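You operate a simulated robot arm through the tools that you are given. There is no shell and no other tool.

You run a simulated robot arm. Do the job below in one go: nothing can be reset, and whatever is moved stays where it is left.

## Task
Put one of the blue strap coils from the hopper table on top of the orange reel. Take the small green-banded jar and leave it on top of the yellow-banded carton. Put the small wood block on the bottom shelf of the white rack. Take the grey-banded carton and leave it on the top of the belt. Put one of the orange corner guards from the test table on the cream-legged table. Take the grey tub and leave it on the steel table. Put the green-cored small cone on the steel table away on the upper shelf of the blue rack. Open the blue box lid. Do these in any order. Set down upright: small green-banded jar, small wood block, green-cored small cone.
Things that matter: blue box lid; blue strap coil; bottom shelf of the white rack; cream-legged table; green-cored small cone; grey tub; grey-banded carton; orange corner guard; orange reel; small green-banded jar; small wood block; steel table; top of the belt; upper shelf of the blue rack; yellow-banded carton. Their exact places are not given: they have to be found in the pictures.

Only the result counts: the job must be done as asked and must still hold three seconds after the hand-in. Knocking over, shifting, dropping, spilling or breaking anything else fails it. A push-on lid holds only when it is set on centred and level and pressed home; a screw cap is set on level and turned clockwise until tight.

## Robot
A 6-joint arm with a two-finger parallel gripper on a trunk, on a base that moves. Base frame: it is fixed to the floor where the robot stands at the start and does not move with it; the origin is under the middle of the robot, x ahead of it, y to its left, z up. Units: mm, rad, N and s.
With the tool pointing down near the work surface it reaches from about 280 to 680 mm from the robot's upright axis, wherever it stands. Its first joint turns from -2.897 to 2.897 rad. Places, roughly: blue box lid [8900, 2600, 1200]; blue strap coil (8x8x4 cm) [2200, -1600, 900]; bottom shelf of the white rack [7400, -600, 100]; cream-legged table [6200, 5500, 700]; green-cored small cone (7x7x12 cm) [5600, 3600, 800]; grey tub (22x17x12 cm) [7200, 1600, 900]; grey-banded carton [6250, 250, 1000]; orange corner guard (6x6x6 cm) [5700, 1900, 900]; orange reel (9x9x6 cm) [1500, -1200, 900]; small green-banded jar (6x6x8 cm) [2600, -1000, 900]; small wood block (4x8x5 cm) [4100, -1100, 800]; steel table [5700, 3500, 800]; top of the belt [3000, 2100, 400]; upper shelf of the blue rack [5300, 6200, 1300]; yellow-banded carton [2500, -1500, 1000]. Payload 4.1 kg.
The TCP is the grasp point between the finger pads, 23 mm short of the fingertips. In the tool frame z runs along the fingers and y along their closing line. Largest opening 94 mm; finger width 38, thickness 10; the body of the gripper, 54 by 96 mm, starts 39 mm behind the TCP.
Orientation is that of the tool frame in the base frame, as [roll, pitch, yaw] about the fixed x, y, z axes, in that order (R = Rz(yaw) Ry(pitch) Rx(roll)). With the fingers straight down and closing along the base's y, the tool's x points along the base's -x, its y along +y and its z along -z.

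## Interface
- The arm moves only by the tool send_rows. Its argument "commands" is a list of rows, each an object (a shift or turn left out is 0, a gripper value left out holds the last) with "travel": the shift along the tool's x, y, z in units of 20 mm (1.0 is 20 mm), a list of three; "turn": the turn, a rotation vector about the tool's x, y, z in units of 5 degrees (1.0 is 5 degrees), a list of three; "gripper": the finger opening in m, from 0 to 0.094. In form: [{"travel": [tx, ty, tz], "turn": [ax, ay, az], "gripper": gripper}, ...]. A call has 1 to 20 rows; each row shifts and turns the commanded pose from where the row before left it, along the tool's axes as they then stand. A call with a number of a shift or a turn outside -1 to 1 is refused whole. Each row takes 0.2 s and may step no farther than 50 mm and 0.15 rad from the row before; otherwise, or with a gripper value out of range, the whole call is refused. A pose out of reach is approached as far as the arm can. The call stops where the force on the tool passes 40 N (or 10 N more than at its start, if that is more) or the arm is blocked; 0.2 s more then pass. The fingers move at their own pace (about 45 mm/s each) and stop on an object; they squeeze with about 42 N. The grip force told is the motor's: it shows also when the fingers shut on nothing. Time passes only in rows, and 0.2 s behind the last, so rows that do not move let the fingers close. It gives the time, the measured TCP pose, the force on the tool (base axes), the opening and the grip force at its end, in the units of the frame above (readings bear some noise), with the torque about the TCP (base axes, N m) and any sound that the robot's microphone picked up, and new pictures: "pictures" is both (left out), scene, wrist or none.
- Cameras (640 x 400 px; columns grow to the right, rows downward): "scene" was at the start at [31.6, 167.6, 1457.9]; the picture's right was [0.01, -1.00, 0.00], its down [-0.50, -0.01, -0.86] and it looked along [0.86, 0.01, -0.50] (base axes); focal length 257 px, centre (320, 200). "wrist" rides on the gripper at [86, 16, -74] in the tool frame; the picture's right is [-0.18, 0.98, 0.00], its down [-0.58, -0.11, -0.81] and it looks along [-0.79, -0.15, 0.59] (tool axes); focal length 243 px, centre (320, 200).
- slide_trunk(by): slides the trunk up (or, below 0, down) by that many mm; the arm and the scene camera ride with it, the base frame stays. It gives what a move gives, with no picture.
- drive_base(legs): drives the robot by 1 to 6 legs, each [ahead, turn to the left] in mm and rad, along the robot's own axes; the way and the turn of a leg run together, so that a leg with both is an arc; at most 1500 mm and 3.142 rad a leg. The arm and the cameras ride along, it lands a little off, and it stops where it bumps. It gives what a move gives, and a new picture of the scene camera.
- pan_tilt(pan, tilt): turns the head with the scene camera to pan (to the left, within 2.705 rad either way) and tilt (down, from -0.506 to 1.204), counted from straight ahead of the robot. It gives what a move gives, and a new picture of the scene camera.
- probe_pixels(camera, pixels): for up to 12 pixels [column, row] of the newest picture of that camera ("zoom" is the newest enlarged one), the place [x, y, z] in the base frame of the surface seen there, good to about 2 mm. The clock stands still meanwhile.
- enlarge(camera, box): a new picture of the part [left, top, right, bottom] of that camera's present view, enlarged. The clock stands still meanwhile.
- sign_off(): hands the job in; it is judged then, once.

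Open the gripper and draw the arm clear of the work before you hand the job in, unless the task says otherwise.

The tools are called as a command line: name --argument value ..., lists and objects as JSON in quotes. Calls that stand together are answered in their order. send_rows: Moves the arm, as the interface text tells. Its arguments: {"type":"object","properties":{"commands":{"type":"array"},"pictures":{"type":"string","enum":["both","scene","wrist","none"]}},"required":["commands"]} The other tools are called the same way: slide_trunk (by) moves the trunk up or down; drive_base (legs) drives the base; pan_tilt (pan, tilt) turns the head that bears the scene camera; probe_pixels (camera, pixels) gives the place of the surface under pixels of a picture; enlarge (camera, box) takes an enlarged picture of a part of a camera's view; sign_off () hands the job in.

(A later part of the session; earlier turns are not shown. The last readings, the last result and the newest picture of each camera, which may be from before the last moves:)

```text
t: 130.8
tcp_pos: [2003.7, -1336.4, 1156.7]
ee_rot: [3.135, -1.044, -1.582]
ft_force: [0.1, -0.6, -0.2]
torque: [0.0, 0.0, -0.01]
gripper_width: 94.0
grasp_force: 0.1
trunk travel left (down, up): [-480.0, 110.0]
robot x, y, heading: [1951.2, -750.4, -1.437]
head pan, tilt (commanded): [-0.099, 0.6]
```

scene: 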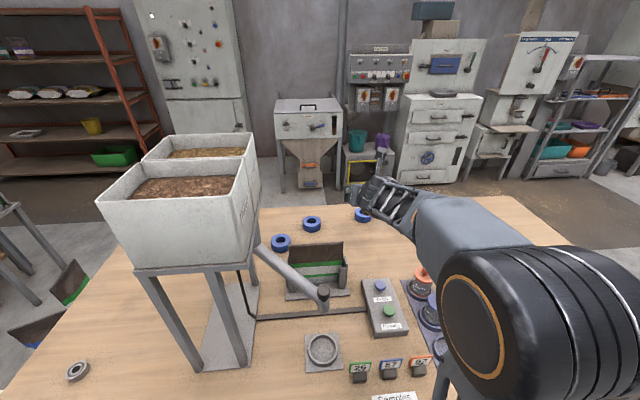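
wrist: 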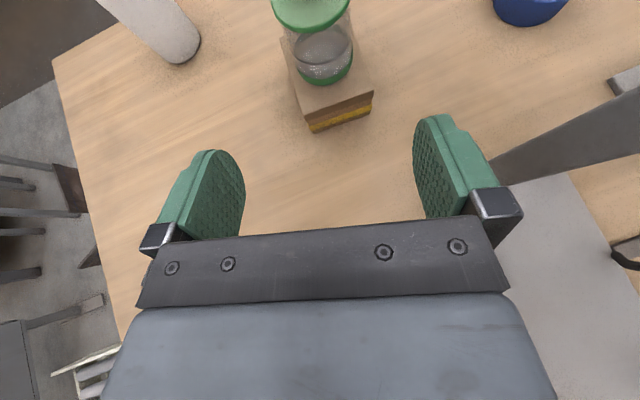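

Axis is now 873 mm from the coil centre. I tilt to 65°, yaw slightly right, and extend toward a point above the coil.

send_rows --commands '[{"turn": [0, 1, 0]}, {"turn": [-0.625, 0, 0.29]}]' --pictures "none"

send_rows --commands '[{"travel": [-0.103, 0.086, 0.939]}, {"travel": [-0.103, 0.086, 0.939]}, {"travel": [-0.103, 0.086, 0.939]}, {"travel": [-0.103, 0.086, 0.939]}, {"travel": [-0.103, 0.086, 0.939]}, {"travel": [-0.103, 0.086, 0.939]}, {"travel": [-0.103, 0.086, 0.939]}, {"travel": [-0.103, 0.086, 0.939]}, {"travel": [-0.103, 0.086, 0.939]}, {"travel": [-0.103, 0.086, 0.939]}, {"travel": [-0.103, 0.086, 0.939]}]' --pictures "both"

```text
t: 131.4
tcp_pos: [2002.8, -1336.1, 1158.0]
ee_rot: [3.135, -1.132, -1.638]
ft_force: [0.2, 0.2, 0.8]
torque: [-0.04, -0.01, 0.03]
gripper_width: 93.7
grasp_force: 0.0
trunk travel left (down, up): [-480.0, 110.0]
robot x, y, heading: [1950.4, -747.7, -1.446]
head pan, tilt (commanded): [-0.099, 0.6]
```

```text
t: 133.8
tcp_pos: [1969.1, -1510.6, 1048.9]
ee_rot: [3.131, -1.134, -1.638]
ft_force: [0.1, 0.6, 1.3]
torque: [0.0, 0.0, 0.01]
gripper_width: 93.9
grasp_force: 0.1
trunk travel left (down, up): [-480.0, 110.0]
robot x, y, heading: [1948.9, -746.9, -1.441]
head pan, tilt (commanded): [-0.099, 0.6]
```

scene: 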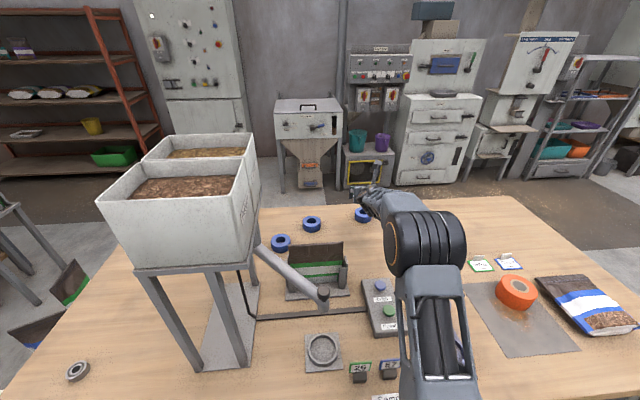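
wrist: 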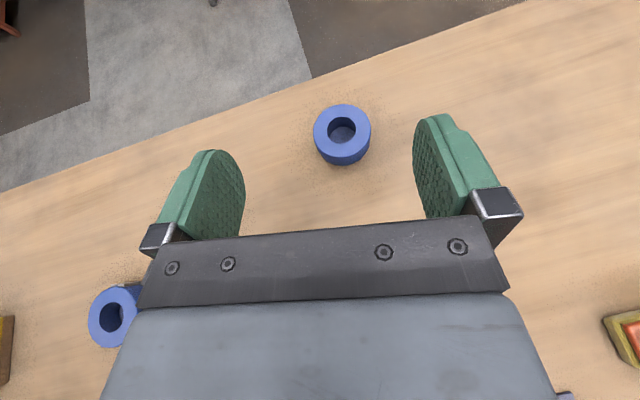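

I refine the coil centre from the wrist view.

probe_pixels --camera "wrist" --pixels '[[316, 128], [369, 128], [342, 106], [342, 152], [342, 118], [342, 160], [322, 112], [362, 112], [328, 128], [356, 128]]'

```text
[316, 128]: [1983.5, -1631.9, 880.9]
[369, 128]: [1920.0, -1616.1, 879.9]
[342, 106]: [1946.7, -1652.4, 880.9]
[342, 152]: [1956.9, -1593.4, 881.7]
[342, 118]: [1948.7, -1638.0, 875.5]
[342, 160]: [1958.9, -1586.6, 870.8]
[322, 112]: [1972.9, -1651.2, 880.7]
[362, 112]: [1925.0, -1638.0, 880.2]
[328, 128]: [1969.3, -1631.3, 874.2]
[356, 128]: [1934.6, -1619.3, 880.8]
```

Coil centre ≈ (1953,-1622). I move to a point right above it at z≈960.

send_rows --commands '[{"travel": [-0.285, 0.061, 0.891]}, {"travel": [-0.285, 0.061, 0.891]}, {"travel": [-0.285, 0.061, 0.891]}, {"travel": [-0.285, 0.061, 0.891]}, {"travel": [-0.285, 0.061, 0.891]}, {"travel": [-0.285, 0.061, 0.891]}, {"travel": [-0.285, 0.061, 0.891]}]' --pictures "both"

```text
t: 135.4
tcp_pos: [1953.7, -1606.3, 961.1]
ee_rot: [3.133, -1.133, -1.637]
ft_force: [0.3, -0.5, -0.3]
torque: [0.06, -0.05, 0.02]
gripper_width: 94.0
grasp_force: 0.0
trunk travel left (down, up): [-480.0, 110.0]
robot x, y, heading: [1953.5, -751.4, -1.441]
head pan, tilt (commanded): [-0.099, 0.6]
```

scene: 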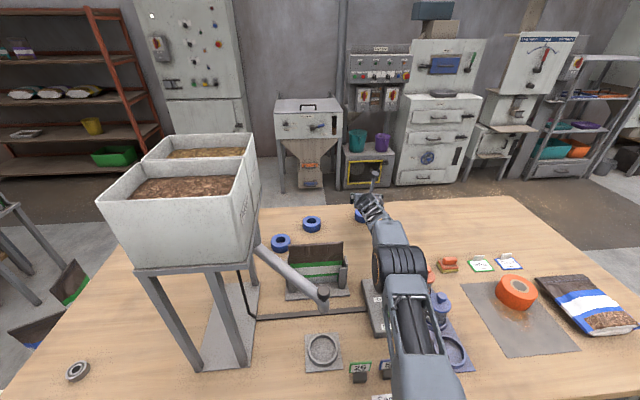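
wrist: 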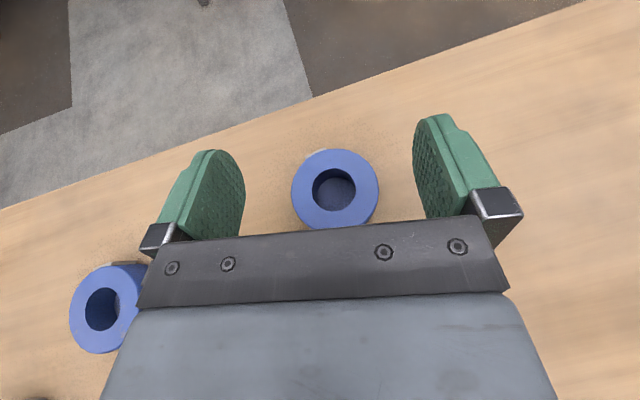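

Coil is centred under the fingers. I check the elbow height above the switch box before descending.

probe_pixels --camera "scene" --pixels '[[400, 255], [378, 268], [390, 235], [385, 225], [378, 210], [370, 262], [415, 310], [368, 295], [432, 270], [400, 290]]'

probe_pixels --camera "wrist" --pixels '[[296, 185], [374, 185], [335, 152], [335, 226], [335, 185], [305, 160], [365, 160]]'

```text
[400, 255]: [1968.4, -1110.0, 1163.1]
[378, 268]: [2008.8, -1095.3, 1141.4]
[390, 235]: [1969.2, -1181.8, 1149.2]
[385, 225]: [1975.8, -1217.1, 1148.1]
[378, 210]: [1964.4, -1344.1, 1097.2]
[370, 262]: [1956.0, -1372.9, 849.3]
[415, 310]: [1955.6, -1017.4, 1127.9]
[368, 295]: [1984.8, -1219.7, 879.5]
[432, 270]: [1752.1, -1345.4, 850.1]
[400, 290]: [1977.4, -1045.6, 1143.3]
```

```text
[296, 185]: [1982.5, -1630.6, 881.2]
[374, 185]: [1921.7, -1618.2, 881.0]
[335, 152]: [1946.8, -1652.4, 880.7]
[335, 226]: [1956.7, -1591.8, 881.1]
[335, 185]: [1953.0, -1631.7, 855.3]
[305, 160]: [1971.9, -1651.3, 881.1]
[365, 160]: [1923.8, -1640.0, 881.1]
```

There is ample clearance above the switch box and the coil is centred within 1 mm. I descend straight down to z≈886.

send_rows --commands '[{"travel": [-0.689, 0, 0.321]}, {"travel": [-0.689, 0, 0.321]}, {"travel": [-0.689, 0, 0.321]}, {"travel": [-0.689, 0, 0.321]}, {"travel": [-0.6, 0, 0.28]}]' --pictures "both"

```text
t: 136.6
tcp_pos: [1954.5, -1604.9, 885.1]
ee_rot: [3.132, -1.134, -1.64]
ft_force: [0.0, 0.6, -0.3]
torque: [0.0, 0.01, -0.02]
gripper_width: 94.0
grasp_force: 0.1
trunk travel left (down, up): [-480.0, 110.0]
robot x, y, heading: [1949.0, -751.6, -1.44]
head pan, tilt (commanded): [-0.099, 0.6]
```

scene: 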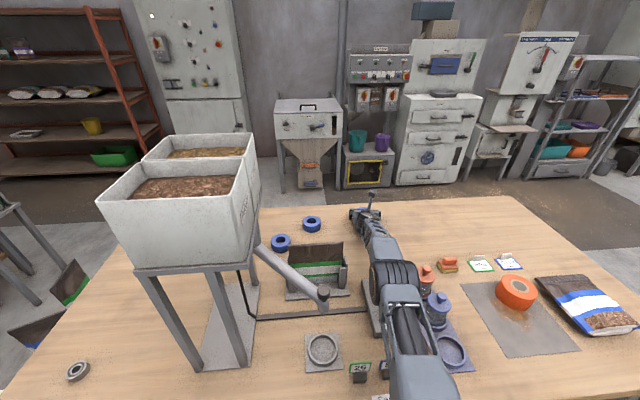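
wrist: 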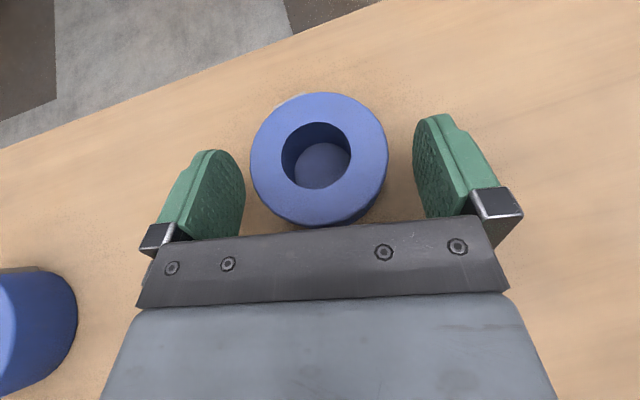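

I advance a further 7 mm along the tool axis so that the pads take the coil's full diameter, then close.

send_rows --commands '[{"travel": [0, 0, 0.17]}, {"travel": [0, 0, 0.17]}, {"gripper": 0.06}, {"gripper": 0.06}, {"gripper": 0.06}, {"gripper": 0.06}]' --pictures "wrist"

```text
t: 138.0
tcp_pos: [1952.6, -1611.7, 882.9]
ee_rot: [3.132, -1.134, -1.641]
ft_force: [-0.7, 0.2, 1.3]
torque: [-0.03, 0.01, -0.01]
gripper_width: 69.5
grasp_force: 41.9
trunk travel left (down, up): [-480.0, 110.0]
robot x, y, heading: [1954.5, -750.1, -1.443]
head pan, tilt (commanded): [-0.099, 0.6]
```

wrist: 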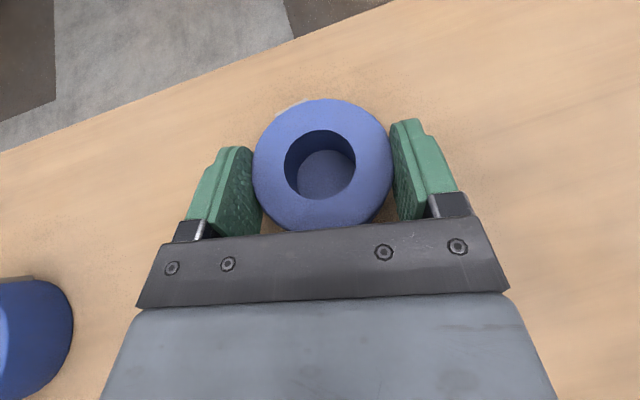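

Gripped (69.5 mm, 42 N). I lift 130 mm.

send_rows --commands '[{"travel": [0.45, 0, -0.21]}, {"travel": [0.906, 0, -0.423]}, {"travel": [0.906, 0, -0.423]}, {"travel": [0.906, 0, -0.423]}, {"travel": [0.906, 0, -0.423]}, {"travel": [0.906, 0, -0.423]}, {"travel": [0.906, 0, -0.423]}]' --pictures "wrist"

```text
t: 139.6
tcp_pos: [1953.2, -1610.4, 1014.1]
ee_rot: [3.133, -1.132, -1.64]
ft_force: [-0.4, -0.1, -0.2]
torque: [0.02, -0.01, 0.02]
gripper_width: 69.4
grasp_force: 42.2
trunk travel left (down, up): [-480.0, 110.0]
robot x, y, heading: [1950.5, -746.2, -1.442]
head pan, tilt (commanded): [-0.099, 0.6]
```

wrist: 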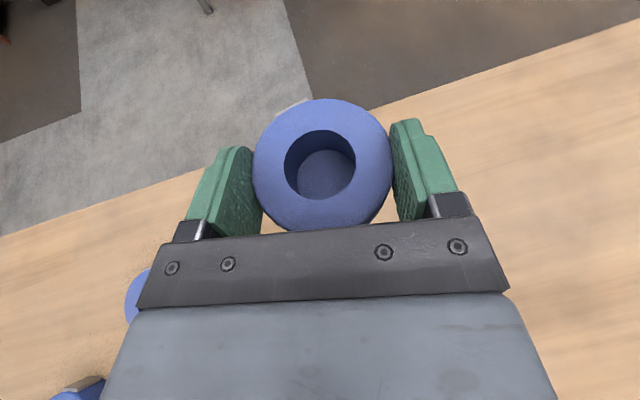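

The coil is held flat. I retract the arm to about 600 mm radius before driving.

send_rows --commands '[{"travel": [-0.319, 0, -0.94]}, {"travel": [-0.319, 0, -0.94]}, {"travel": [-0.319, 0, -0.94]}, {"travel": [-0.319, 0, -0.94]}, {"travel": [-0.319, 0, -0.94]}, {"travel": [-0.319, 0, -0.94]}, {"travel": [-0.319, 0, -0.94]}, {"travel": [-0.319, 0, -0.94]}, {"travel": [-0.319, 0, -0.94]}, {"travel": [-0.319, 0, -0.94]}, {"travel": [-0.319, 0, -0.94]}, {"travel": [-0.319, 0, -0.94]}, {"travel": [-0.319, 0, -0.94]}]' --pictures "none"

drive_base --legs '[[-350, 0], [0, -1.7], [430, 0], [0, 1.69]]'

```text
t: 142.4
tcp_pos: [1973.9, -1355.6, 1043.3]
ee_rot: [3.134, -1.134, -1.641]
ft_force: [-0.7, 0.0, -0.6]
torque: [-0.01, 0.03, -0.02]
gripper_width: 69.5
grasp_force: 41.9
trunk travel left (down, up): [-480.0, 110.0]
robot x, y, heading: [1951.7, -749.5, -1.444]
head pan, tilt (commanded): [-0.099, 0.6]
```

```text
t: 155.2
tcp_pos: [1475.4, -991.1, 1042.3]
ee_rot: [3.134, -1.134, -1.683]
ft_force: [-0.2, 0.3, -0.5]
torque: [0.0, 0.0, 0.02]
gripper_width: 69.5
grasp_force: 41.7
trunk travel left (down, up): [-480.0, 110.0]
robot x, y, heading: [1478.2, -383.9, -1.482]
head pan, tilt (commanded): [-0.099, 0.6]
```

scene: 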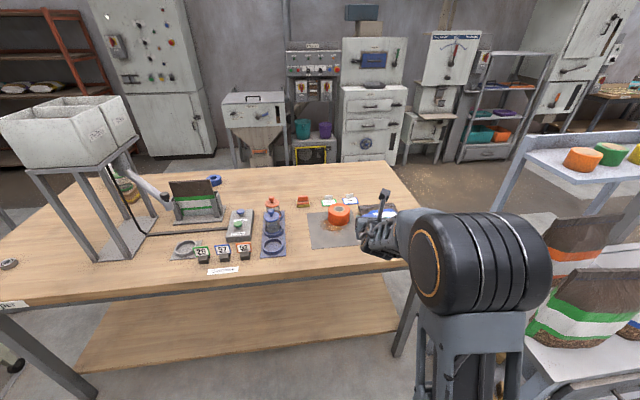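

The reel is at (338,213). I enlarge and probe it.

enlarge --camera "scene" --box '[280, 180, 420, 270]'

probe_pixels --camera "scene" --pixels '[[338, 210], [338, 206], [330, 211], [347, 211], [338, 216], [338, 222], [335, 213], [342, 213], [302, 201], [370, 213]]'

```text
4.44 times, centred on (350, 225) of scene
```

zoom: 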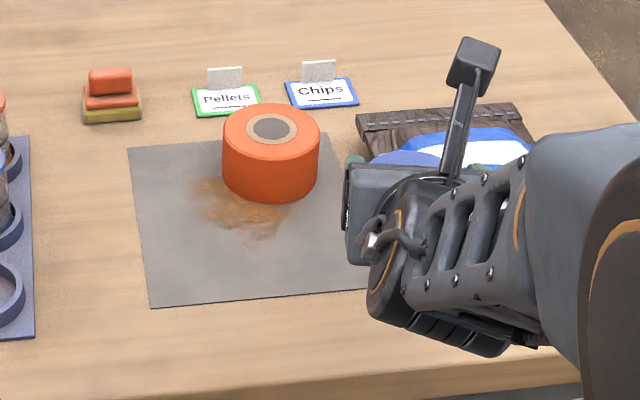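

```text
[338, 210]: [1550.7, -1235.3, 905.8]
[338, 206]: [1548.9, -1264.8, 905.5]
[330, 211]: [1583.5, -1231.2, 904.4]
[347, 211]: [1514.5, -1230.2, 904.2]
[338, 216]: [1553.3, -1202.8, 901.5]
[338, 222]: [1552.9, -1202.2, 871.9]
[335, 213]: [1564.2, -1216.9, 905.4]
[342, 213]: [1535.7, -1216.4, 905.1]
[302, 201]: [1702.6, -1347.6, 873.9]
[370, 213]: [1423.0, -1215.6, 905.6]
```

I probe the reel's rim in the zoom for its exact centre and the bag next to it.

probe_pixels --camera "zoom" --pixels '[[228, 130], [315, 130], [271, 108], [271, 154], [271, 130], [240, 113], [302, 113], [271, 170], [360, 125], [390, 170], [440, 135], [335, 70]]'

```text
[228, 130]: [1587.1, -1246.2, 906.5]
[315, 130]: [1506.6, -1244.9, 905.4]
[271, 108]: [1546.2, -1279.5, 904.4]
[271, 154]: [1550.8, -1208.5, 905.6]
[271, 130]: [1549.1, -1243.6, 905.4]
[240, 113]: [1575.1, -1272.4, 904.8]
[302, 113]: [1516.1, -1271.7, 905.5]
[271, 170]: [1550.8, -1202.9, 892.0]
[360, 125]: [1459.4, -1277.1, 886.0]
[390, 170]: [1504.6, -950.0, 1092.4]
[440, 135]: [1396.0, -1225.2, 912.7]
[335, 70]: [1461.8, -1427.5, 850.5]
```

Reel centre is (1547,-1243.5), top z=905.5. I drive ahead 170 mm.

drive_base --legs '[[170, 0]]'

```text
t: 156.6
tcp_pos: [1488.3, -1162.5, 1040.8]
ee_rot: [3.132, -1.133, -1.684]
ft_force: [-0.7, 0.6, -2.1]
torque: [0.04, 0.0, 0.02]
gripper_width: 69.3
grasp_force: 42.1
trunk travel left (down, up): [-480.0, 110.0]
robot x, y, heading: [1494.4, -560.5, -1.485]
head pan, tilt (commanded): [-0.099, 0.6]
```

scene: 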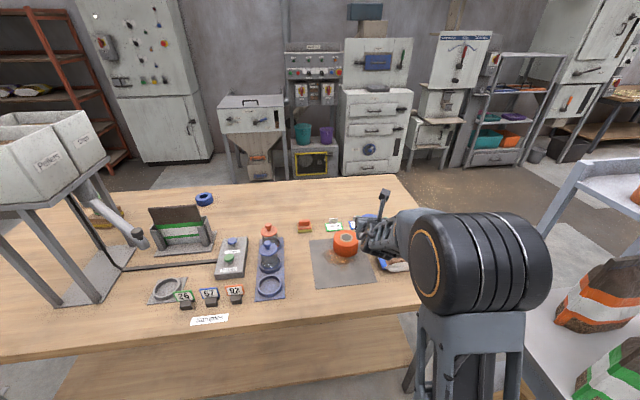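

I move the coil over the reel, ending about 45 mm above it.

send_rows --commands '[{"travel": [-0.2, -0.5625, 0.669]}, {"travel": [-0.2, -0.5625, 0.669]}, {"travel": [-0.2, -0.5625, 0.669]}, {"travel": [-0.2, -0.5625, 0.669]}, {"travel": [-0.2, -0.5625, 0.669]}, {"travel": [-0.2, -0.5625, 0.669]}]' --pictures "both"

```text
t: 158.0
tcp_pos: [1546.4, -1233.4, 985.1]
ee_rot: [3.133, -1.135, -1.685]
ft_force: [0.0, -0.6, -0.9]
torque: [0.01, -0.03, 0.03]
gripper_width: 69.4
grasp_force: 42.0
trunk travel left (down, up): [-480.0, 110.0]
robot x, y, heading: [1493.3, -556.2, -1.484]
head pan, tilt (commanded): [-0.099, 0.6]
```

scene: 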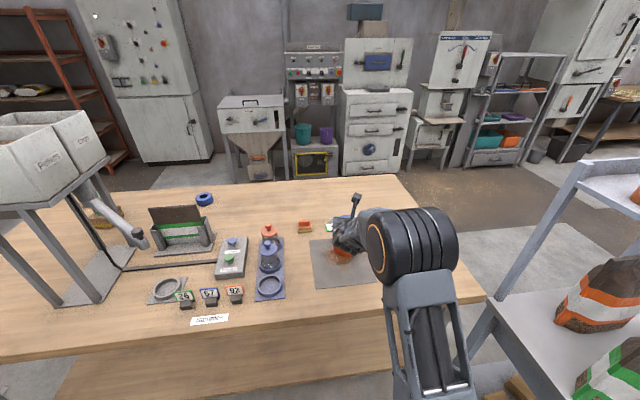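
wrist: 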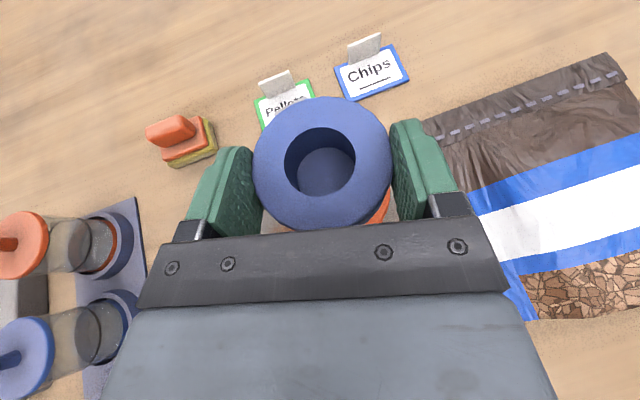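

Positioned over the reel. I lower 44 mm.

send_rows --commands '[{"travel": [-0.498, 0, 0.232]}, {"travel": [-0.498, 0, 0.232]}, {"travel": [-0.498, 0, 0.232]}, {"travel": [-0.498, 0, 0.232]}]' --pictures "wrist"

```text
t: 159.0
tcp_pos: [1545.9, -1231.6, 941.0]
ee_rot: [3.131, -1.134, -1.683]
ft_force: [-0.2, -0.7, -1.1]
torque: [0.04, 0.04, -0.01]
gripper_width: 69.5
grasp_force: 41.8
trunk travel left (down, up): [-480.0, 110.0]
robot x, y, heading: [1493.7, -557.3, -1.489]
head pan, tilt (commanded): [-0.099, 0.6]
```

wrist: 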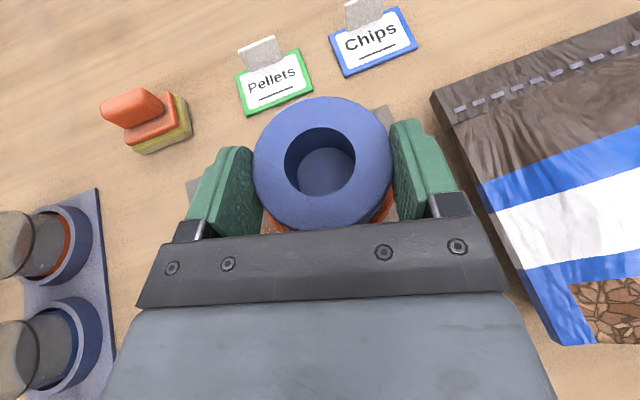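

I lower in 1 mm steps until contact.

send_rows --commands '[{"travel": [-0.045, 0, 0.021]}, {"travel": [-0.045, 0, 0.021]}, {"travel": [-0.045, 0, 0.021]}]' --pictures "none"

```text
t: 159.8
tcp_pos: [1545.5, -1230.8, 939.1]
ee_rot: [3.133, -1.133, -1.683]
ft_force: [1.2, 0.6, 0.0]
torque: [-0.01, 0.04, 0.02]
gripper_width: 69.6
grasp_force: 42.1
trunk travel left (down, up): [-480.0, 110.0]
robot x, y, heading: [1491.6, -559.5, -1.488]
head pan, tilt (commanded): [-0.099, 0.6]
```

send_rows --commands '[{"travel": [-0.045, 0, 0.021]}, {"travel": [-0.045, 0, 0.021]}]' --pictures "none"

```text
t: 160.4
tcp_pos: [1545.8, -1232.2, 938.2]
ee_rot: [3.135, -1.137, -1.687]
ft_force: [-1.6, 2.3, 10.7]
torque: [0.27, 0.22, 0.0]
gripper_width: 69.4
grasp_force: 42.1
trunk travel left (down, up): [-480.0, 110.0]
robot x, y, heading: [1492.6, -558.1, -1.486]
head pan, tilt (commanded): [-0.099, 0.6]
```

Contact is felt (10.7 N up at z=938). I release the coil and check.

send_rows --commands '[{"gripper": 0.075}, {"gripper": 0.094}, {"gripper": 0.094}, {"gripper": 0.094}]' --pictures "wrist"

```text
t: 161.4
tcp_pos: [1545.9, -1233.9, 936.1]
ee_rot: [3.133, -1.132, -1.684]
ft_force: [0.2, 0.0, 0.0]
torque: [-0.02, 0.01, -0.02]
gripper_width: 93.8
grasp_force: 0.0
trunk travel left (down, up): [-480.0, 110.0]
robot x, y, heading: [1491.7, -554.0, -1.486]
head pan, tilt (commanded): [-0.099, 0.6]
```

wrist: 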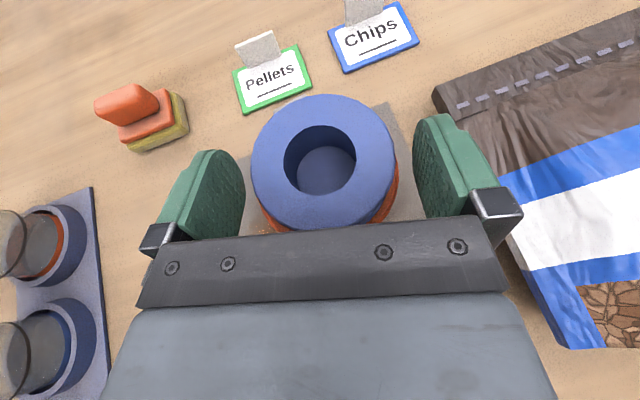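

The coil rests on the reel. I withdraw upward and back, then view the result.

send_rows --commands '[{"travel": [0.45, 0, -0.21]}, {"travel": [0.906, 0, -0.423]}, {"travel": [0.906, 0, -0.423]}, {"travel": [0.906, 0, -0.423]}, {"travel": [0.906, 0, -0.423]}, {"travel": [0, 0, -1]}, {"travel": [0, 0, -1]}, {"travel": [0, 0, -1]}, {"travel": [0, 0, -1]}]' --pictures "both"

```text
t: 163.4
tcp_pos: [1555.9, -1160.0, 1060.1]
ee_rot: [3.134, -1.134, -1.685]
ft_force: [-0.6, 0.0, -0.2]
torque: [0.01, 0.0, 0.0]
gripper_width: 94.2
grasp_force: 0.1
trunk travel left (down, up): [-480.0, 110.0]
robot x, y, heading: [1492.6, -552.8, -1.487]
head pan, tilt (commanded): [-0.099, 0.6]
```

scene: 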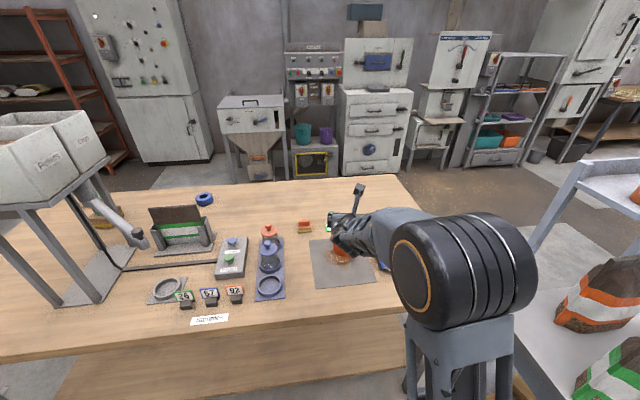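
wrist: 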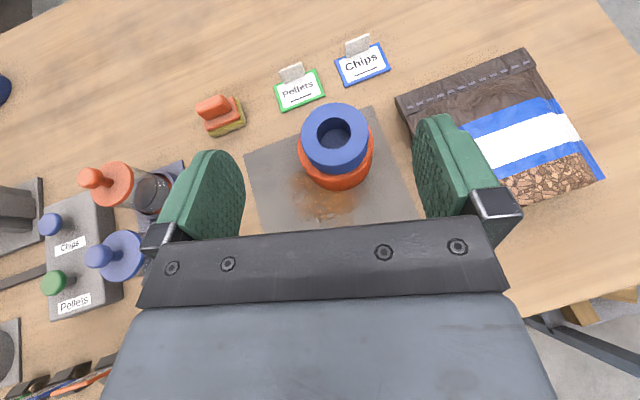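

The coil sits centred on the reel. Next I head for the wood block area: back off, turn to heading ~0 and drive toward the gap between belt end and cart.

send_rows --commands '[{"travel": [0.3, 0, -0.95]}, {"travel": [0.3, 0, -0.95]}, {"travel": [0.3, 0, -0.95]}, {"travel": [0.3, 0, -0.95]}]' --pictures "none"

drive_base --legs '[[-400, 0], [0, 1.46], [900, 0]]'

pan_tilt --pan 0.0 --tilt 0.5

```text
t: 164.4
tcp_pos: [1563.1, -1101.4, 1113.7]
ee_rot: [3.134, -1.132, -1.685]
ft_force: [-0.4, -0.2, 0.4]
torque: [-0.01, 0.0, 0.02]
gripper_width: 94.2
grasp_force: 0.1
trunk travel left (down, up): [-480.0, 110.0]
robot x, y, heading: [1492.8, -557.4, -1.483]
head pan, tilt (commanded): [-0.099, 0.6]
```

```text
t: 174.9
tcp_pos: [2911.4, -161.1, 1114.1]
ee_rot: [3.132, -1.134, -0.225]
ft_force: [1.0, 0.4, -0.7]
torque: [-0.02, -0.04, 0.01]
gripper_width: 94.0
grasp_force: 0.0
trunk travel left (down, up): [-480.0, 110.0]
robot x, y, heading: [2360.0, -174.0, -0.028]
head pan, tilt (commanded): [-0.099, 0.6]
```

scene: 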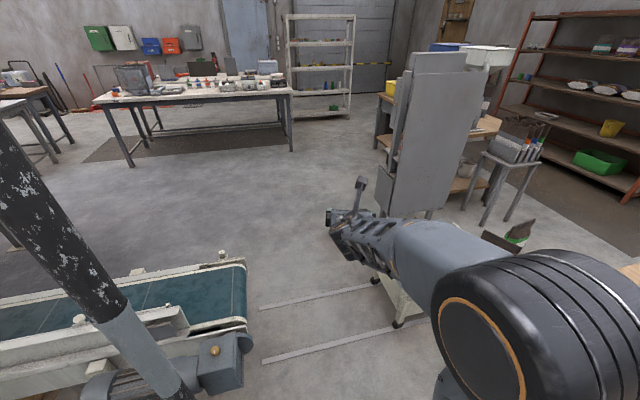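

```text
t: 175.6
tcp_pos: [2911.3, -161.5, 1113.8]
ee_rot: [3.133, -1.133, -0.227]
ft_force: [0.3, -0.7, 0.2]
torque: [0.0, 0.03, -0.02]
gripper_width: 94.0
grasp_force: 0.0
trunk travel left (down, up): [-480.0, 110.0]
robot x, y, heading: [2359.9, -174.4, -0.028]
head pan, tilt (commanded): [0.0, 0.499]
```

scene: 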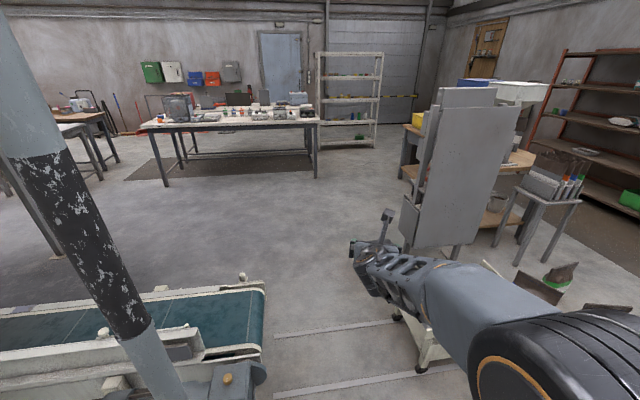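

I probe the belt end, cart corner, grey panel and tables ahead.

probe_pixels --camera "scene" --pixels '[[262, 290], [262, 360], [420, 370], [395, 315], [405, 215], [410, 247], [455, 255], [345, 145], [320, 145], [400, 165], [166, 187], [316, 178]]'

enlarge --camera "scene" --box '[120, 50, 420, 200]'

enlarge --camera "scene" --box '[380, 60, 600, 220]'

```text
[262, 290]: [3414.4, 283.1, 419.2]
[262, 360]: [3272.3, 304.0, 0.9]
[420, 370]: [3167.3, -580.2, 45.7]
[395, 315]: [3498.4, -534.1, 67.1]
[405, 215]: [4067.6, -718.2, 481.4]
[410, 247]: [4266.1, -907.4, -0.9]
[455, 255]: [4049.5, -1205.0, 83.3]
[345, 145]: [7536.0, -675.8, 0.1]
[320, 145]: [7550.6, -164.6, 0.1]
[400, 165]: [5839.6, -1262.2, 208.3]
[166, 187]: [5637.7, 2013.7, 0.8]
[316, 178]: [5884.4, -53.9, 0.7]
```

```text
2.13 times, centred on (270, 125) of scene
```

zoom: 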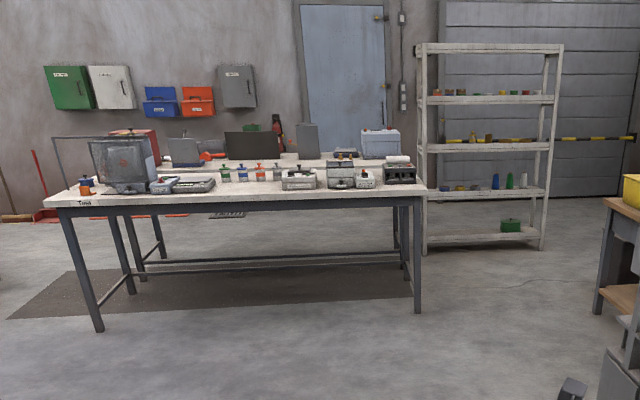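

```text
2.50 times, centred on (490, 140) of scene
```

zoom: 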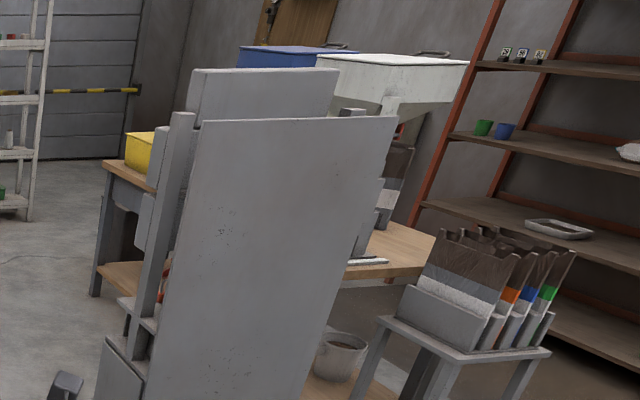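

The corridor between belt end (y≥283) and cart (y≤-534) is clear. I drive 950 mm ahead and look right at the machine with grey panels.

drive_base --legs '[[950, 0.06]]'

pan_tilt --pan -0.7 --tilt 0.6

```text
t: 180.5
tcp_pos: [3850.8, -139.8, 1113.9]
ee_rot: [3.132, -1.133, -0.178]
ft_force: [0.9, -0.3, -0.5]
torque: [-0.03, 0.01, -0.01]
gripper_width: 94.1
grasp_force: 0.1
trunk travel left (down, up): [-480.0, 110.0]
robot x, y, heading: [3299.1, -176.2, 0.022]
head pan, tilt (commanded): [0.0, 0.499]
```

scene: 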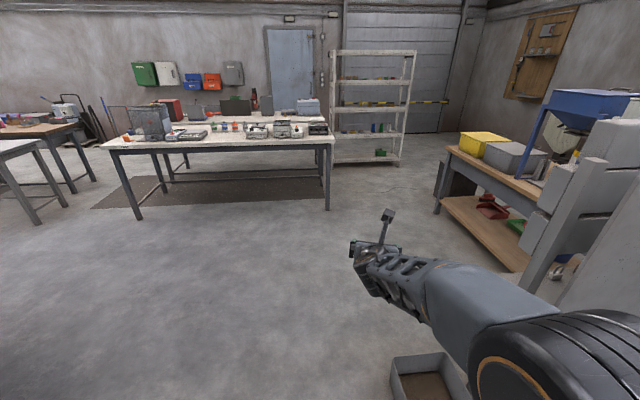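

```text
t: 181.6
tcp_pos: [3850.0, -138.0, 1114.0]
ee_rot: [3.133, -1.133, -0.178]
ft_force: [0.2, -0.3, 0.5]
torque: [0.04, -0.02, -0.02]
gripper_width: 94.0
grasp_force: 0.1
trunk travel left (down, up): [-480.0, 110.0]
robot x, y, heading: [3304.3, -175.9, 0.018]
head pan, tilt (commanded): [-0.7, 0.6]
```

scene: 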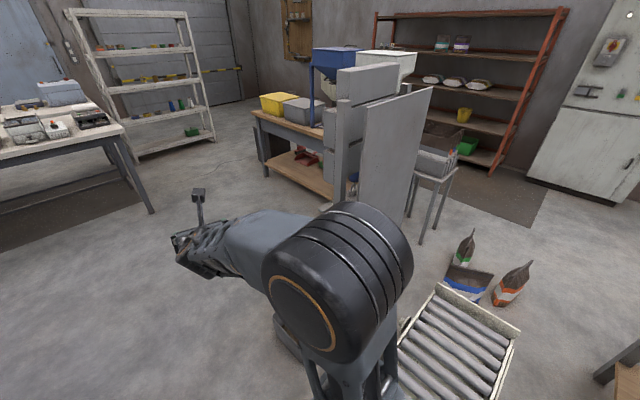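

A bin on the floor was visible at lower right; I check its position before driving on.

pan_tilt --pan -0.25 --tilt 0.75

probe_pixels --camera "scene" --pixels '[[300, 325], [310, 260], [350, 250], [280, 330], [290, 270], [330, 290], [400, 150], [420, 190]]'

```text
t: 182.5
tcp_pos: [3848.8, -139.3, 1114.0]
ee_rot: [3.132, -1.132, -0.177]
ft_force: [0.6, 0.5, 0.0]
torque: [0.02, 0.02, 0.02]
gripper_width: 93.9
grasp_force: 0.0
trunk travel left (down, up): [-480.0, 110.0]
robot x, y, heading: [3298.8, -178.4, 0.02]
head pan, tilt (commanded): [-0.25, 0.75]
```

scene: 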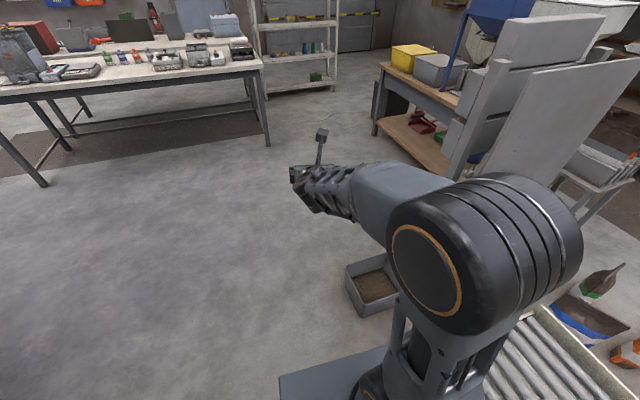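

```text
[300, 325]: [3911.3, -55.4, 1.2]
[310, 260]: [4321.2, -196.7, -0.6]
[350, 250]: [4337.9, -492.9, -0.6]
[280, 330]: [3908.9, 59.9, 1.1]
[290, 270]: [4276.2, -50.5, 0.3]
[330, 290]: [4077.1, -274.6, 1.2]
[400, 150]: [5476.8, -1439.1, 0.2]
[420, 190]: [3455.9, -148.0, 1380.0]
```

The bin lies right of y≈-320. I drive diagonally left to about (4500,50), then look right.

drive_base --legs '[[0, 0.17], [1200, 0], [0, -0.19]]'

pan_tilt --pan -1.57 --tilt 0.45

```text
t: 189.8
tcp_pos: [5012.8, 23.1, 1113.9]
ee_rot: [3.134, -1.131, -0.239]
ft_force: [-0.3, -0.7, 0.6]
torque: [0.01, 0.02, 0.03]
gripper_width: 94.1
grasp_force: 0.1
trunk travel left (down, up): [-480.0, 110.0]
robot x, y, heading: [4464.3, 20.7, -0.046]
head pan, tilt (commanded): [-0.25, 0.75]
```

scene: 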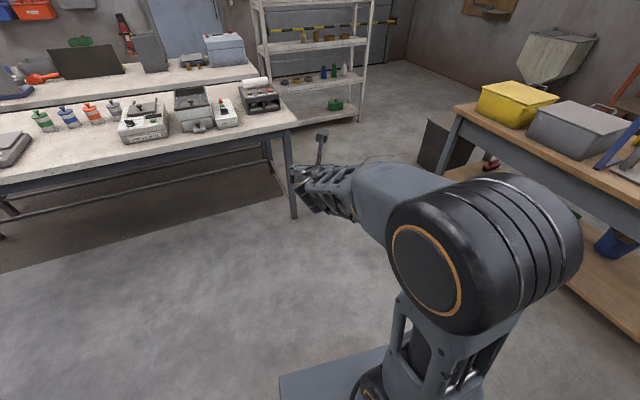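

```text
t: 191.3
tcp_pos: [5014.2, 23.6, 1113.7]
ee_rot: [3.133, -1.133, -0.24]
ft_force: [0.3, -0.3, 0.3]
torque: [0.02, 0.01, 0.02]
gripper_width: 93.9
grasp_force: 0.0
trunk travel left (down, up): [-480.0, 110.0]
robot x, y, heading: [4462.8, 19.6, -0.04]
head pan, tilt (commanded): [-1.571, 0.45]
```

scene: 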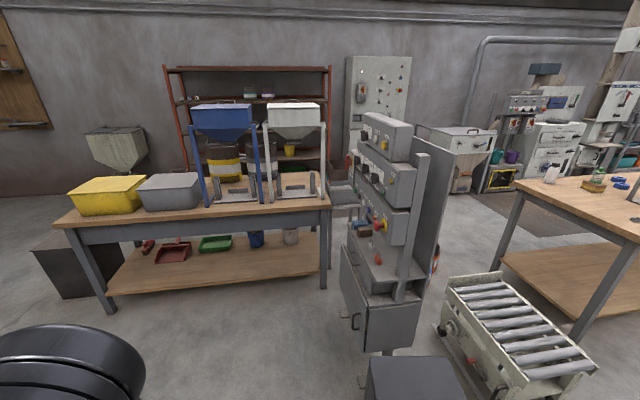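

The control cabinet at (385,250) is near the rough block place. I enlarge it.

enlarge --camera "scene" --box '[320, 100, 480, 360]'

enlarge --camera "scene" --box '[40, 80, 340, 320]'

probe_pixels --camera "scene" --pixels '[[380, 225], [355, 227], [375, 255], [390, 295], [410, 290], [330, 205], [60, 222], [322, 290], [110, 310], [385, 345], [345, 255], [415, 200]]'

```text
1.54 times, centred on (400, 230) of scene
```

zoom: 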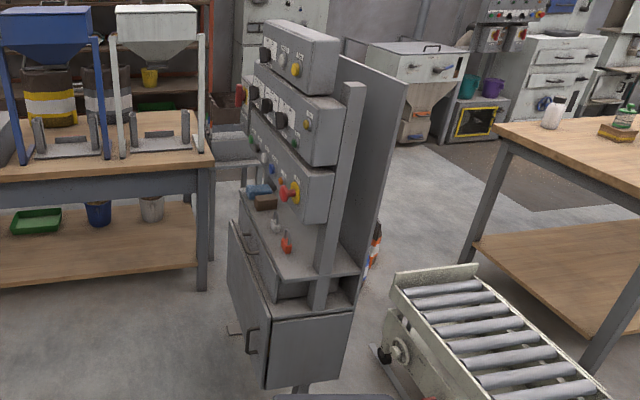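

```text
1.67 times, centred on (190, 200) of scene
```

zoom: 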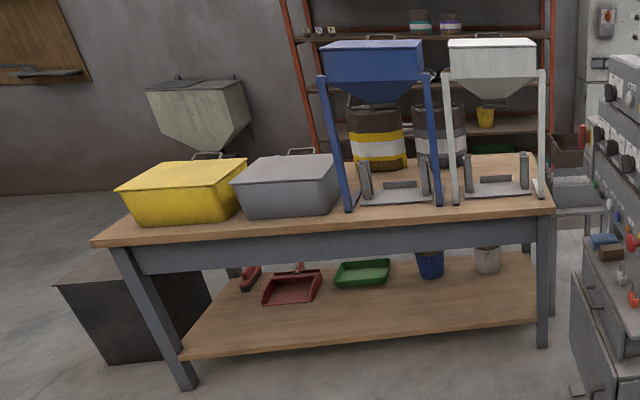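

```text
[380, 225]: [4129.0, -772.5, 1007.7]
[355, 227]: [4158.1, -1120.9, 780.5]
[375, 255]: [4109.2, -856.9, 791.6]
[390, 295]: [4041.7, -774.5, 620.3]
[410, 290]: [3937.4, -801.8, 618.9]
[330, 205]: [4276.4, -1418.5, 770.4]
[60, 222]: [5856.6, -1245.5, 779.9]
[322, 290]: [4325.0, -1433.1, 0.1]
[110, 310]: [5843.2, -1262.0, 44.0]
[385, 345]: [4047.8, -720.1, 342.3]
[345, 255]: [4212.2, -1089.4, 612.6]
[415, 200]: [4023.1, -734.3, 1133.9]
```

A brown block lies on the cabinet's ledge around scene (387,233). I enlarge that spot.

enlarge --camera "scene" --box '[365, 205, 425, 265]'

```text
6.67 times, centred on (395, 235) of scene
```

zoom: 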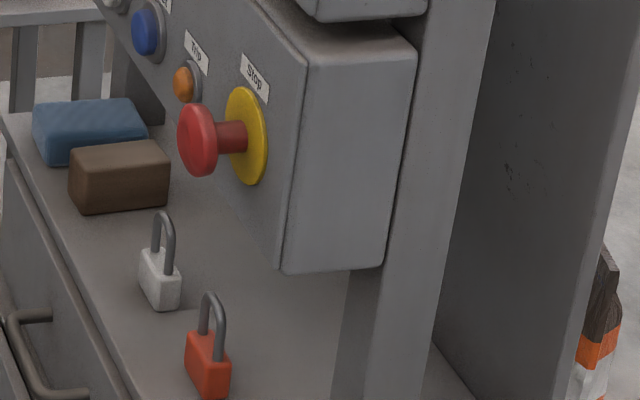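

probe_pixels --camera "zoom" --pixels '[[120, 155], [85, 150], [160, 150], [75, 165], [80, 205], [165, 195], [120, 190], [140, 145], [90, 130], [200, 155], [160, 280], [10, 130]]'

```text
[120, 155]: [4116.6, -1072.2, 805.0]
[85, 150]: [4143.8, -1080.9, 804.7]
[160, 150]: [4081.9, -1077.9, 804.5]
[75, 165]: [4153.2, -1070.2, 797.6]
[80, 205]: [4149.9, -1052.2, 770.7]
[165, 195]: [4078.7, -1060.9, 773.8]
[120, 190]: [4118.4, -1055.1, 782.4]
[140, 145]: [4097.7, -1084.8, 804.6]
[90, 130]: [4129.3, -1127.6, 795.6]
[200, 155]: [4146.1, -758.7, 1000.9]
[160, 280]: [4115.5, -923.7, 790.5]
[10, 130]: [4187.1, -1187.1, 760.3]
```

The block spans x 4077-4152, y -1053..-1092, z 757-805, with a blue sponge behind it. I probe the wood table's hoppers and front edge to plan the approach in front of the cabinet.

probe_pixels --camera "scene" --pixels '[[195, 130], [250, 115], [275, 120], [318, 115], [205, 205], [268, 200], [300, 192], [325, 190], [325, 165], [180, 190], [200, 215], [300, 205]]'

```text
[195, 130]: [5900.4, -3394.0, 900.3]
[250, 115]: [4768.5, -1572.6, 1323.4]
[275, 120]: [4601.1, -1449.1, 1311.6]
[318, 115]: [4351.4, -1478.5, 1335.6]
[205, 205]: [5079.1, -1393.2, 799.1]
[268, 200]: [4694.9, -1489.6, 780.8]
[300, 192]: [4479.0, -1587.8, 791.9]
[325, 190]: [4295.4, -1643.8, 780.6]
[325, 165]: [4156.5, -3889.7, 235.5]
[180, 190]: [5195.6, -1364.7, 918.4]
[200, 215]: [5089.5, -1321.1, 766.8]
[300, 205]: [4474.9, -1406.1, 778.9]
```

I drive to about (4760,-800) facing the cabinet, keeping the arm clear of the hoppers (y<-1449).

drive_base --legs '[[600, 0.04], [0, -1.93], [854, 0], [0, -0.81]]'

pan_tilt --pan 0.0 --tilt 0.6

```text
t: 205.5
tcp_pos: [4297.8, -1034.3, 1112.2]
ee_rot: [3.133, -1.133, -2.925]
ft_force: [0.6, -1.1, 0.2]
torque: [-0.01, 0.02, 0.01]
gripper_width: 94.0
grasp_force: 0.0
trunk travel left (down, up): [-480.0, 110.0]
robot x, y, heading: [4791.1, -786.0, -2.72]
head pan, tilt (commanded): [-1.571, 0.45]
```

scene: 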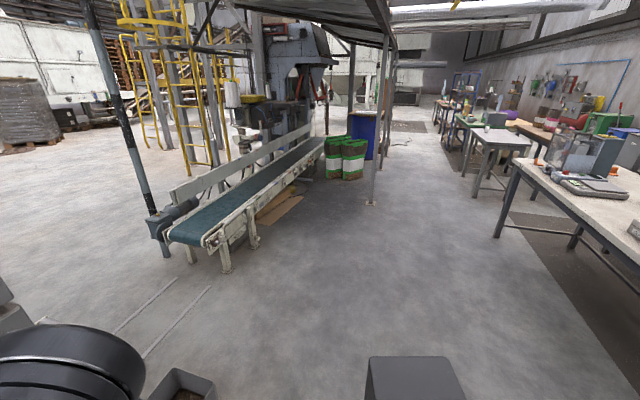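

```text
t: 207.2
tcp_pos: [4298.7, -1034.7, 1112.9]
ee_rot: [3.134, -1.133, -2.922]
ft_force: [-0.4, -0.4, -0.8]
torque: [0.0, -0.04, -0.03]
gripper_width: 94.1
grasp_force: 0.0
trunk travel left (down, up): [-480.0, 110.0]
robot x, y, heading: [4790.3, -785.9, -2.727]
head pan, tilt (commanded): [0.0, 0.6]
```

scene: 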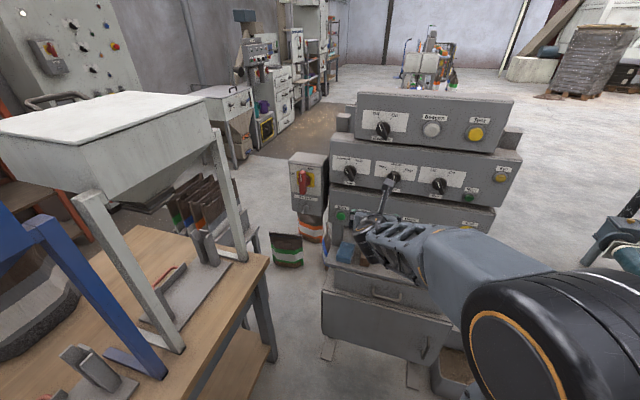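

I take a wrist picture to see the block and sponge on the ledge.

send_rows --commands '[{"travel": [0, 0, 0]}]' --pictures "wrist"

enlarge --camera "scene" --box '[300, 180, 460, 320]'

```text
t: 207.6
tcp_pos: [4298.5, -1034.9, 1112.2]
ee_rot: [3.133, -1.134, -2.923]
ft_force: [-0.4, 0.4, -0.5]
torque: [0.0, 0.01, -0.01]
gripper_width: 93.8
grasp_force: 0.1
trunk travel left (down, up): [-480.0, 110.0]
robot x, y, heading: [4793.2, -788.3, -2.73]
head pan, tilt (commanded): [0.0, 0.6]
```

wrist: 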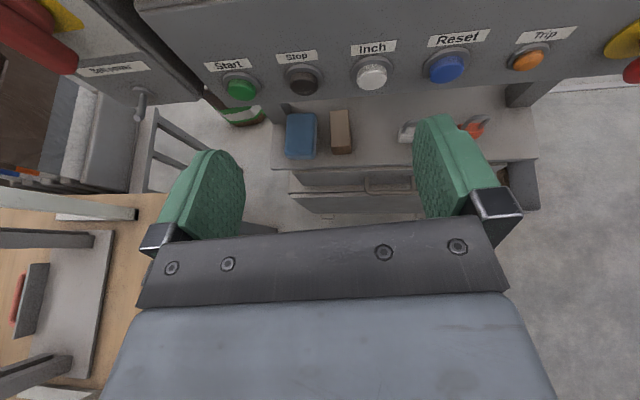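

```text
2.86 times, centred on (380, 250) of scene
```

zoom: 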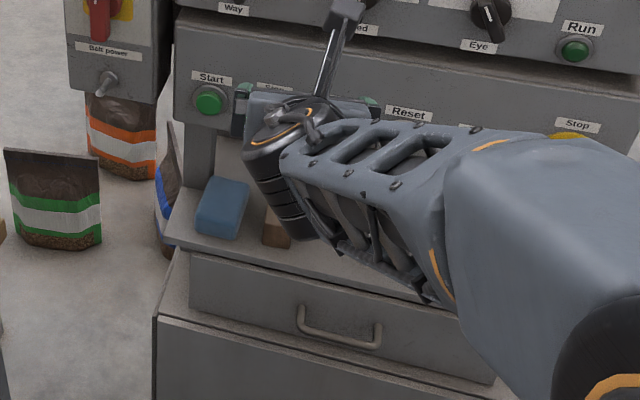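

I enlarge the wrist view on the block and sponge.

enlarge --camera "wrist" --box '[260, 60, 440, 200]'

probe_pixels --camera "zoom" --pixels '[[250, 190], [318, 178], [250, 320], [318, 320], [285, 250], [195, 250], [200, 300], [220, 200], [285, 150], [300, 110], [150, 150], [285, 345]]'

```text
2.86 times, centred on (350, 130) of wrist
```

zoom: 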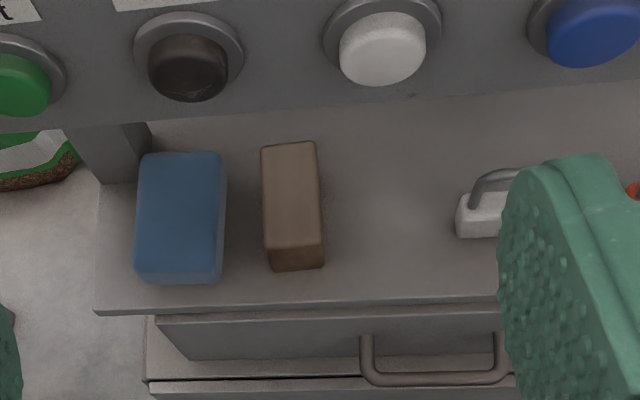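

```text
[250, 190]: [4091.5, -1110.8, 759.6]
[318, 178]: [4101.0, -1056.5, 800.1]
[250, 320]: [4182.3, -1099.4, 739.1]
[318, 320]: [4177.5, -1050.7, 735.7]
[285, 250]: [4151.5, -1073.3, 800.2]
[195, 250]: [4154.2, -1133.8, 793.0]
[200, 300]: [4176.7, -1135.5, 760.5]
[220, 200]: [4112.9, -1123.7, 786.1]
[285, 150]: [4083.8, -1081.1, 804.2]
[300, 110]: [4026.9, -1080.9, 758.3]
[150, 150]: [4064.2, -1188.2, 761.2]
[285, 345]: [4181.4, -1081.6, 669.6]
```

The gap to the sponge looks like about 25 mm, enough for a finger. I probe the block's top corners and the button panel's face for clearance.

probe_pixels --camera "zoom" --pixels '[[266, 152], [312, 147], [270, 240], [317, 236], [222, 170], [222, 260], [382, 60], [382, 30], [188, 75], [340, 98], [300, 85], [575, 50]]'

```text
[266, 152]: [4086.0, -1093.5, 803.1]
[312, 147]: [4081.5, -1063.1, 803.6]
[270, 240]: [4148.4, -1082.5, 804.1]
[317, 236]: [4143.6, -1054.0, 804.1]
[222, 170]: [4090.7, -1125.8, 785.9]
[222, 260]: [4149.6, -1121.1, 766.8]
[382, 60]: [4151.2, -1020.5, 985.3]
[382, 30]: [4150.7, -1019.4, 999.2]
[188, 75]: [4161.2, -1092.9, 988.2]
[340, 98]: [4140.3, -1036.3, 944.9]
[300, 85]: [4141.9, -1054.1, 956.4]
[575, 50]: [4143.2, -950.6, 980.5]
```

The button panel's lower edge is at z≈945, x≈4140, so I use a flatter 75° tilt. I tilt/yaw the tool to the block's axis (heading -2.967), preset the opening to 58 mm and go to a pre-grasp point.

send_rows --commands '[{"turn": [0, 1, 0], "gripper": 0.058}, {"turn": [0, 1, 0]}, {"turn": [-0.483, 0, 0.13]}, {"travel": [-0.954, -0.021, 0.468]}, {"travel": [-0.954, -0.021, 0.468]}, {"travel": [-0.954, -0.021, 0.468]}, {"travel": [-0.954, -0.021, 0.468]}, {"travel": [-0.954, -0.021, 0.468]}, {"travel": [-0.954, -0.021, 0.468]}, {"travel": [-0.954, -0.021, 0.468]}, {"travel": [-0.954, -0.021, 0.468]}, {"travel": [-0.954, -0.021, 0.468]}, {"travel": [-0.954, -0.021, 0.468]}, {"travel": [-0.954, -0.021, 0.468]}, {"travel": [-0.954, -0.021, 0.468]}]' --pictures "both"

```text
t: 210.8
tcp_pos: [4250.2, -1048.4, 864.3]
ee_rot: [3.129, -1.308, -2.963]
ft_force: [0.4, 0.2, 0.2]
torque: [0.01, -0.04, 0.0]
gripper_width: 58.0
grasp_force: 0.0
trunk travel left (down, up): [-480.0, 110.0]
robot x, y, heading: [4790.4, -787.7, -2.725]
head pan, tilt (commanded): [0.0, 0.6]
```

scene: 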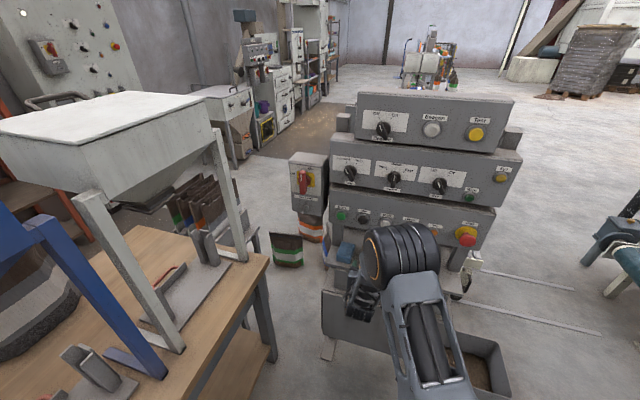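
wrist: 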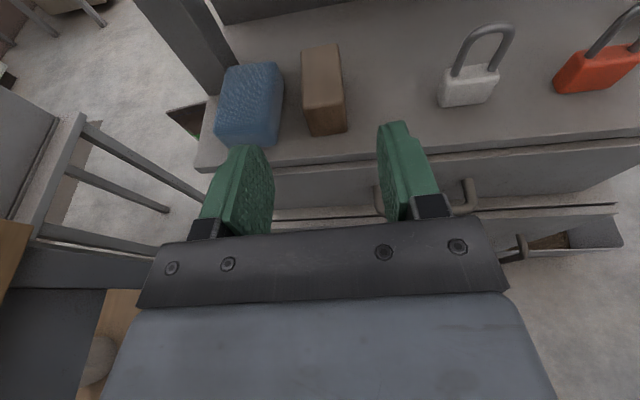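

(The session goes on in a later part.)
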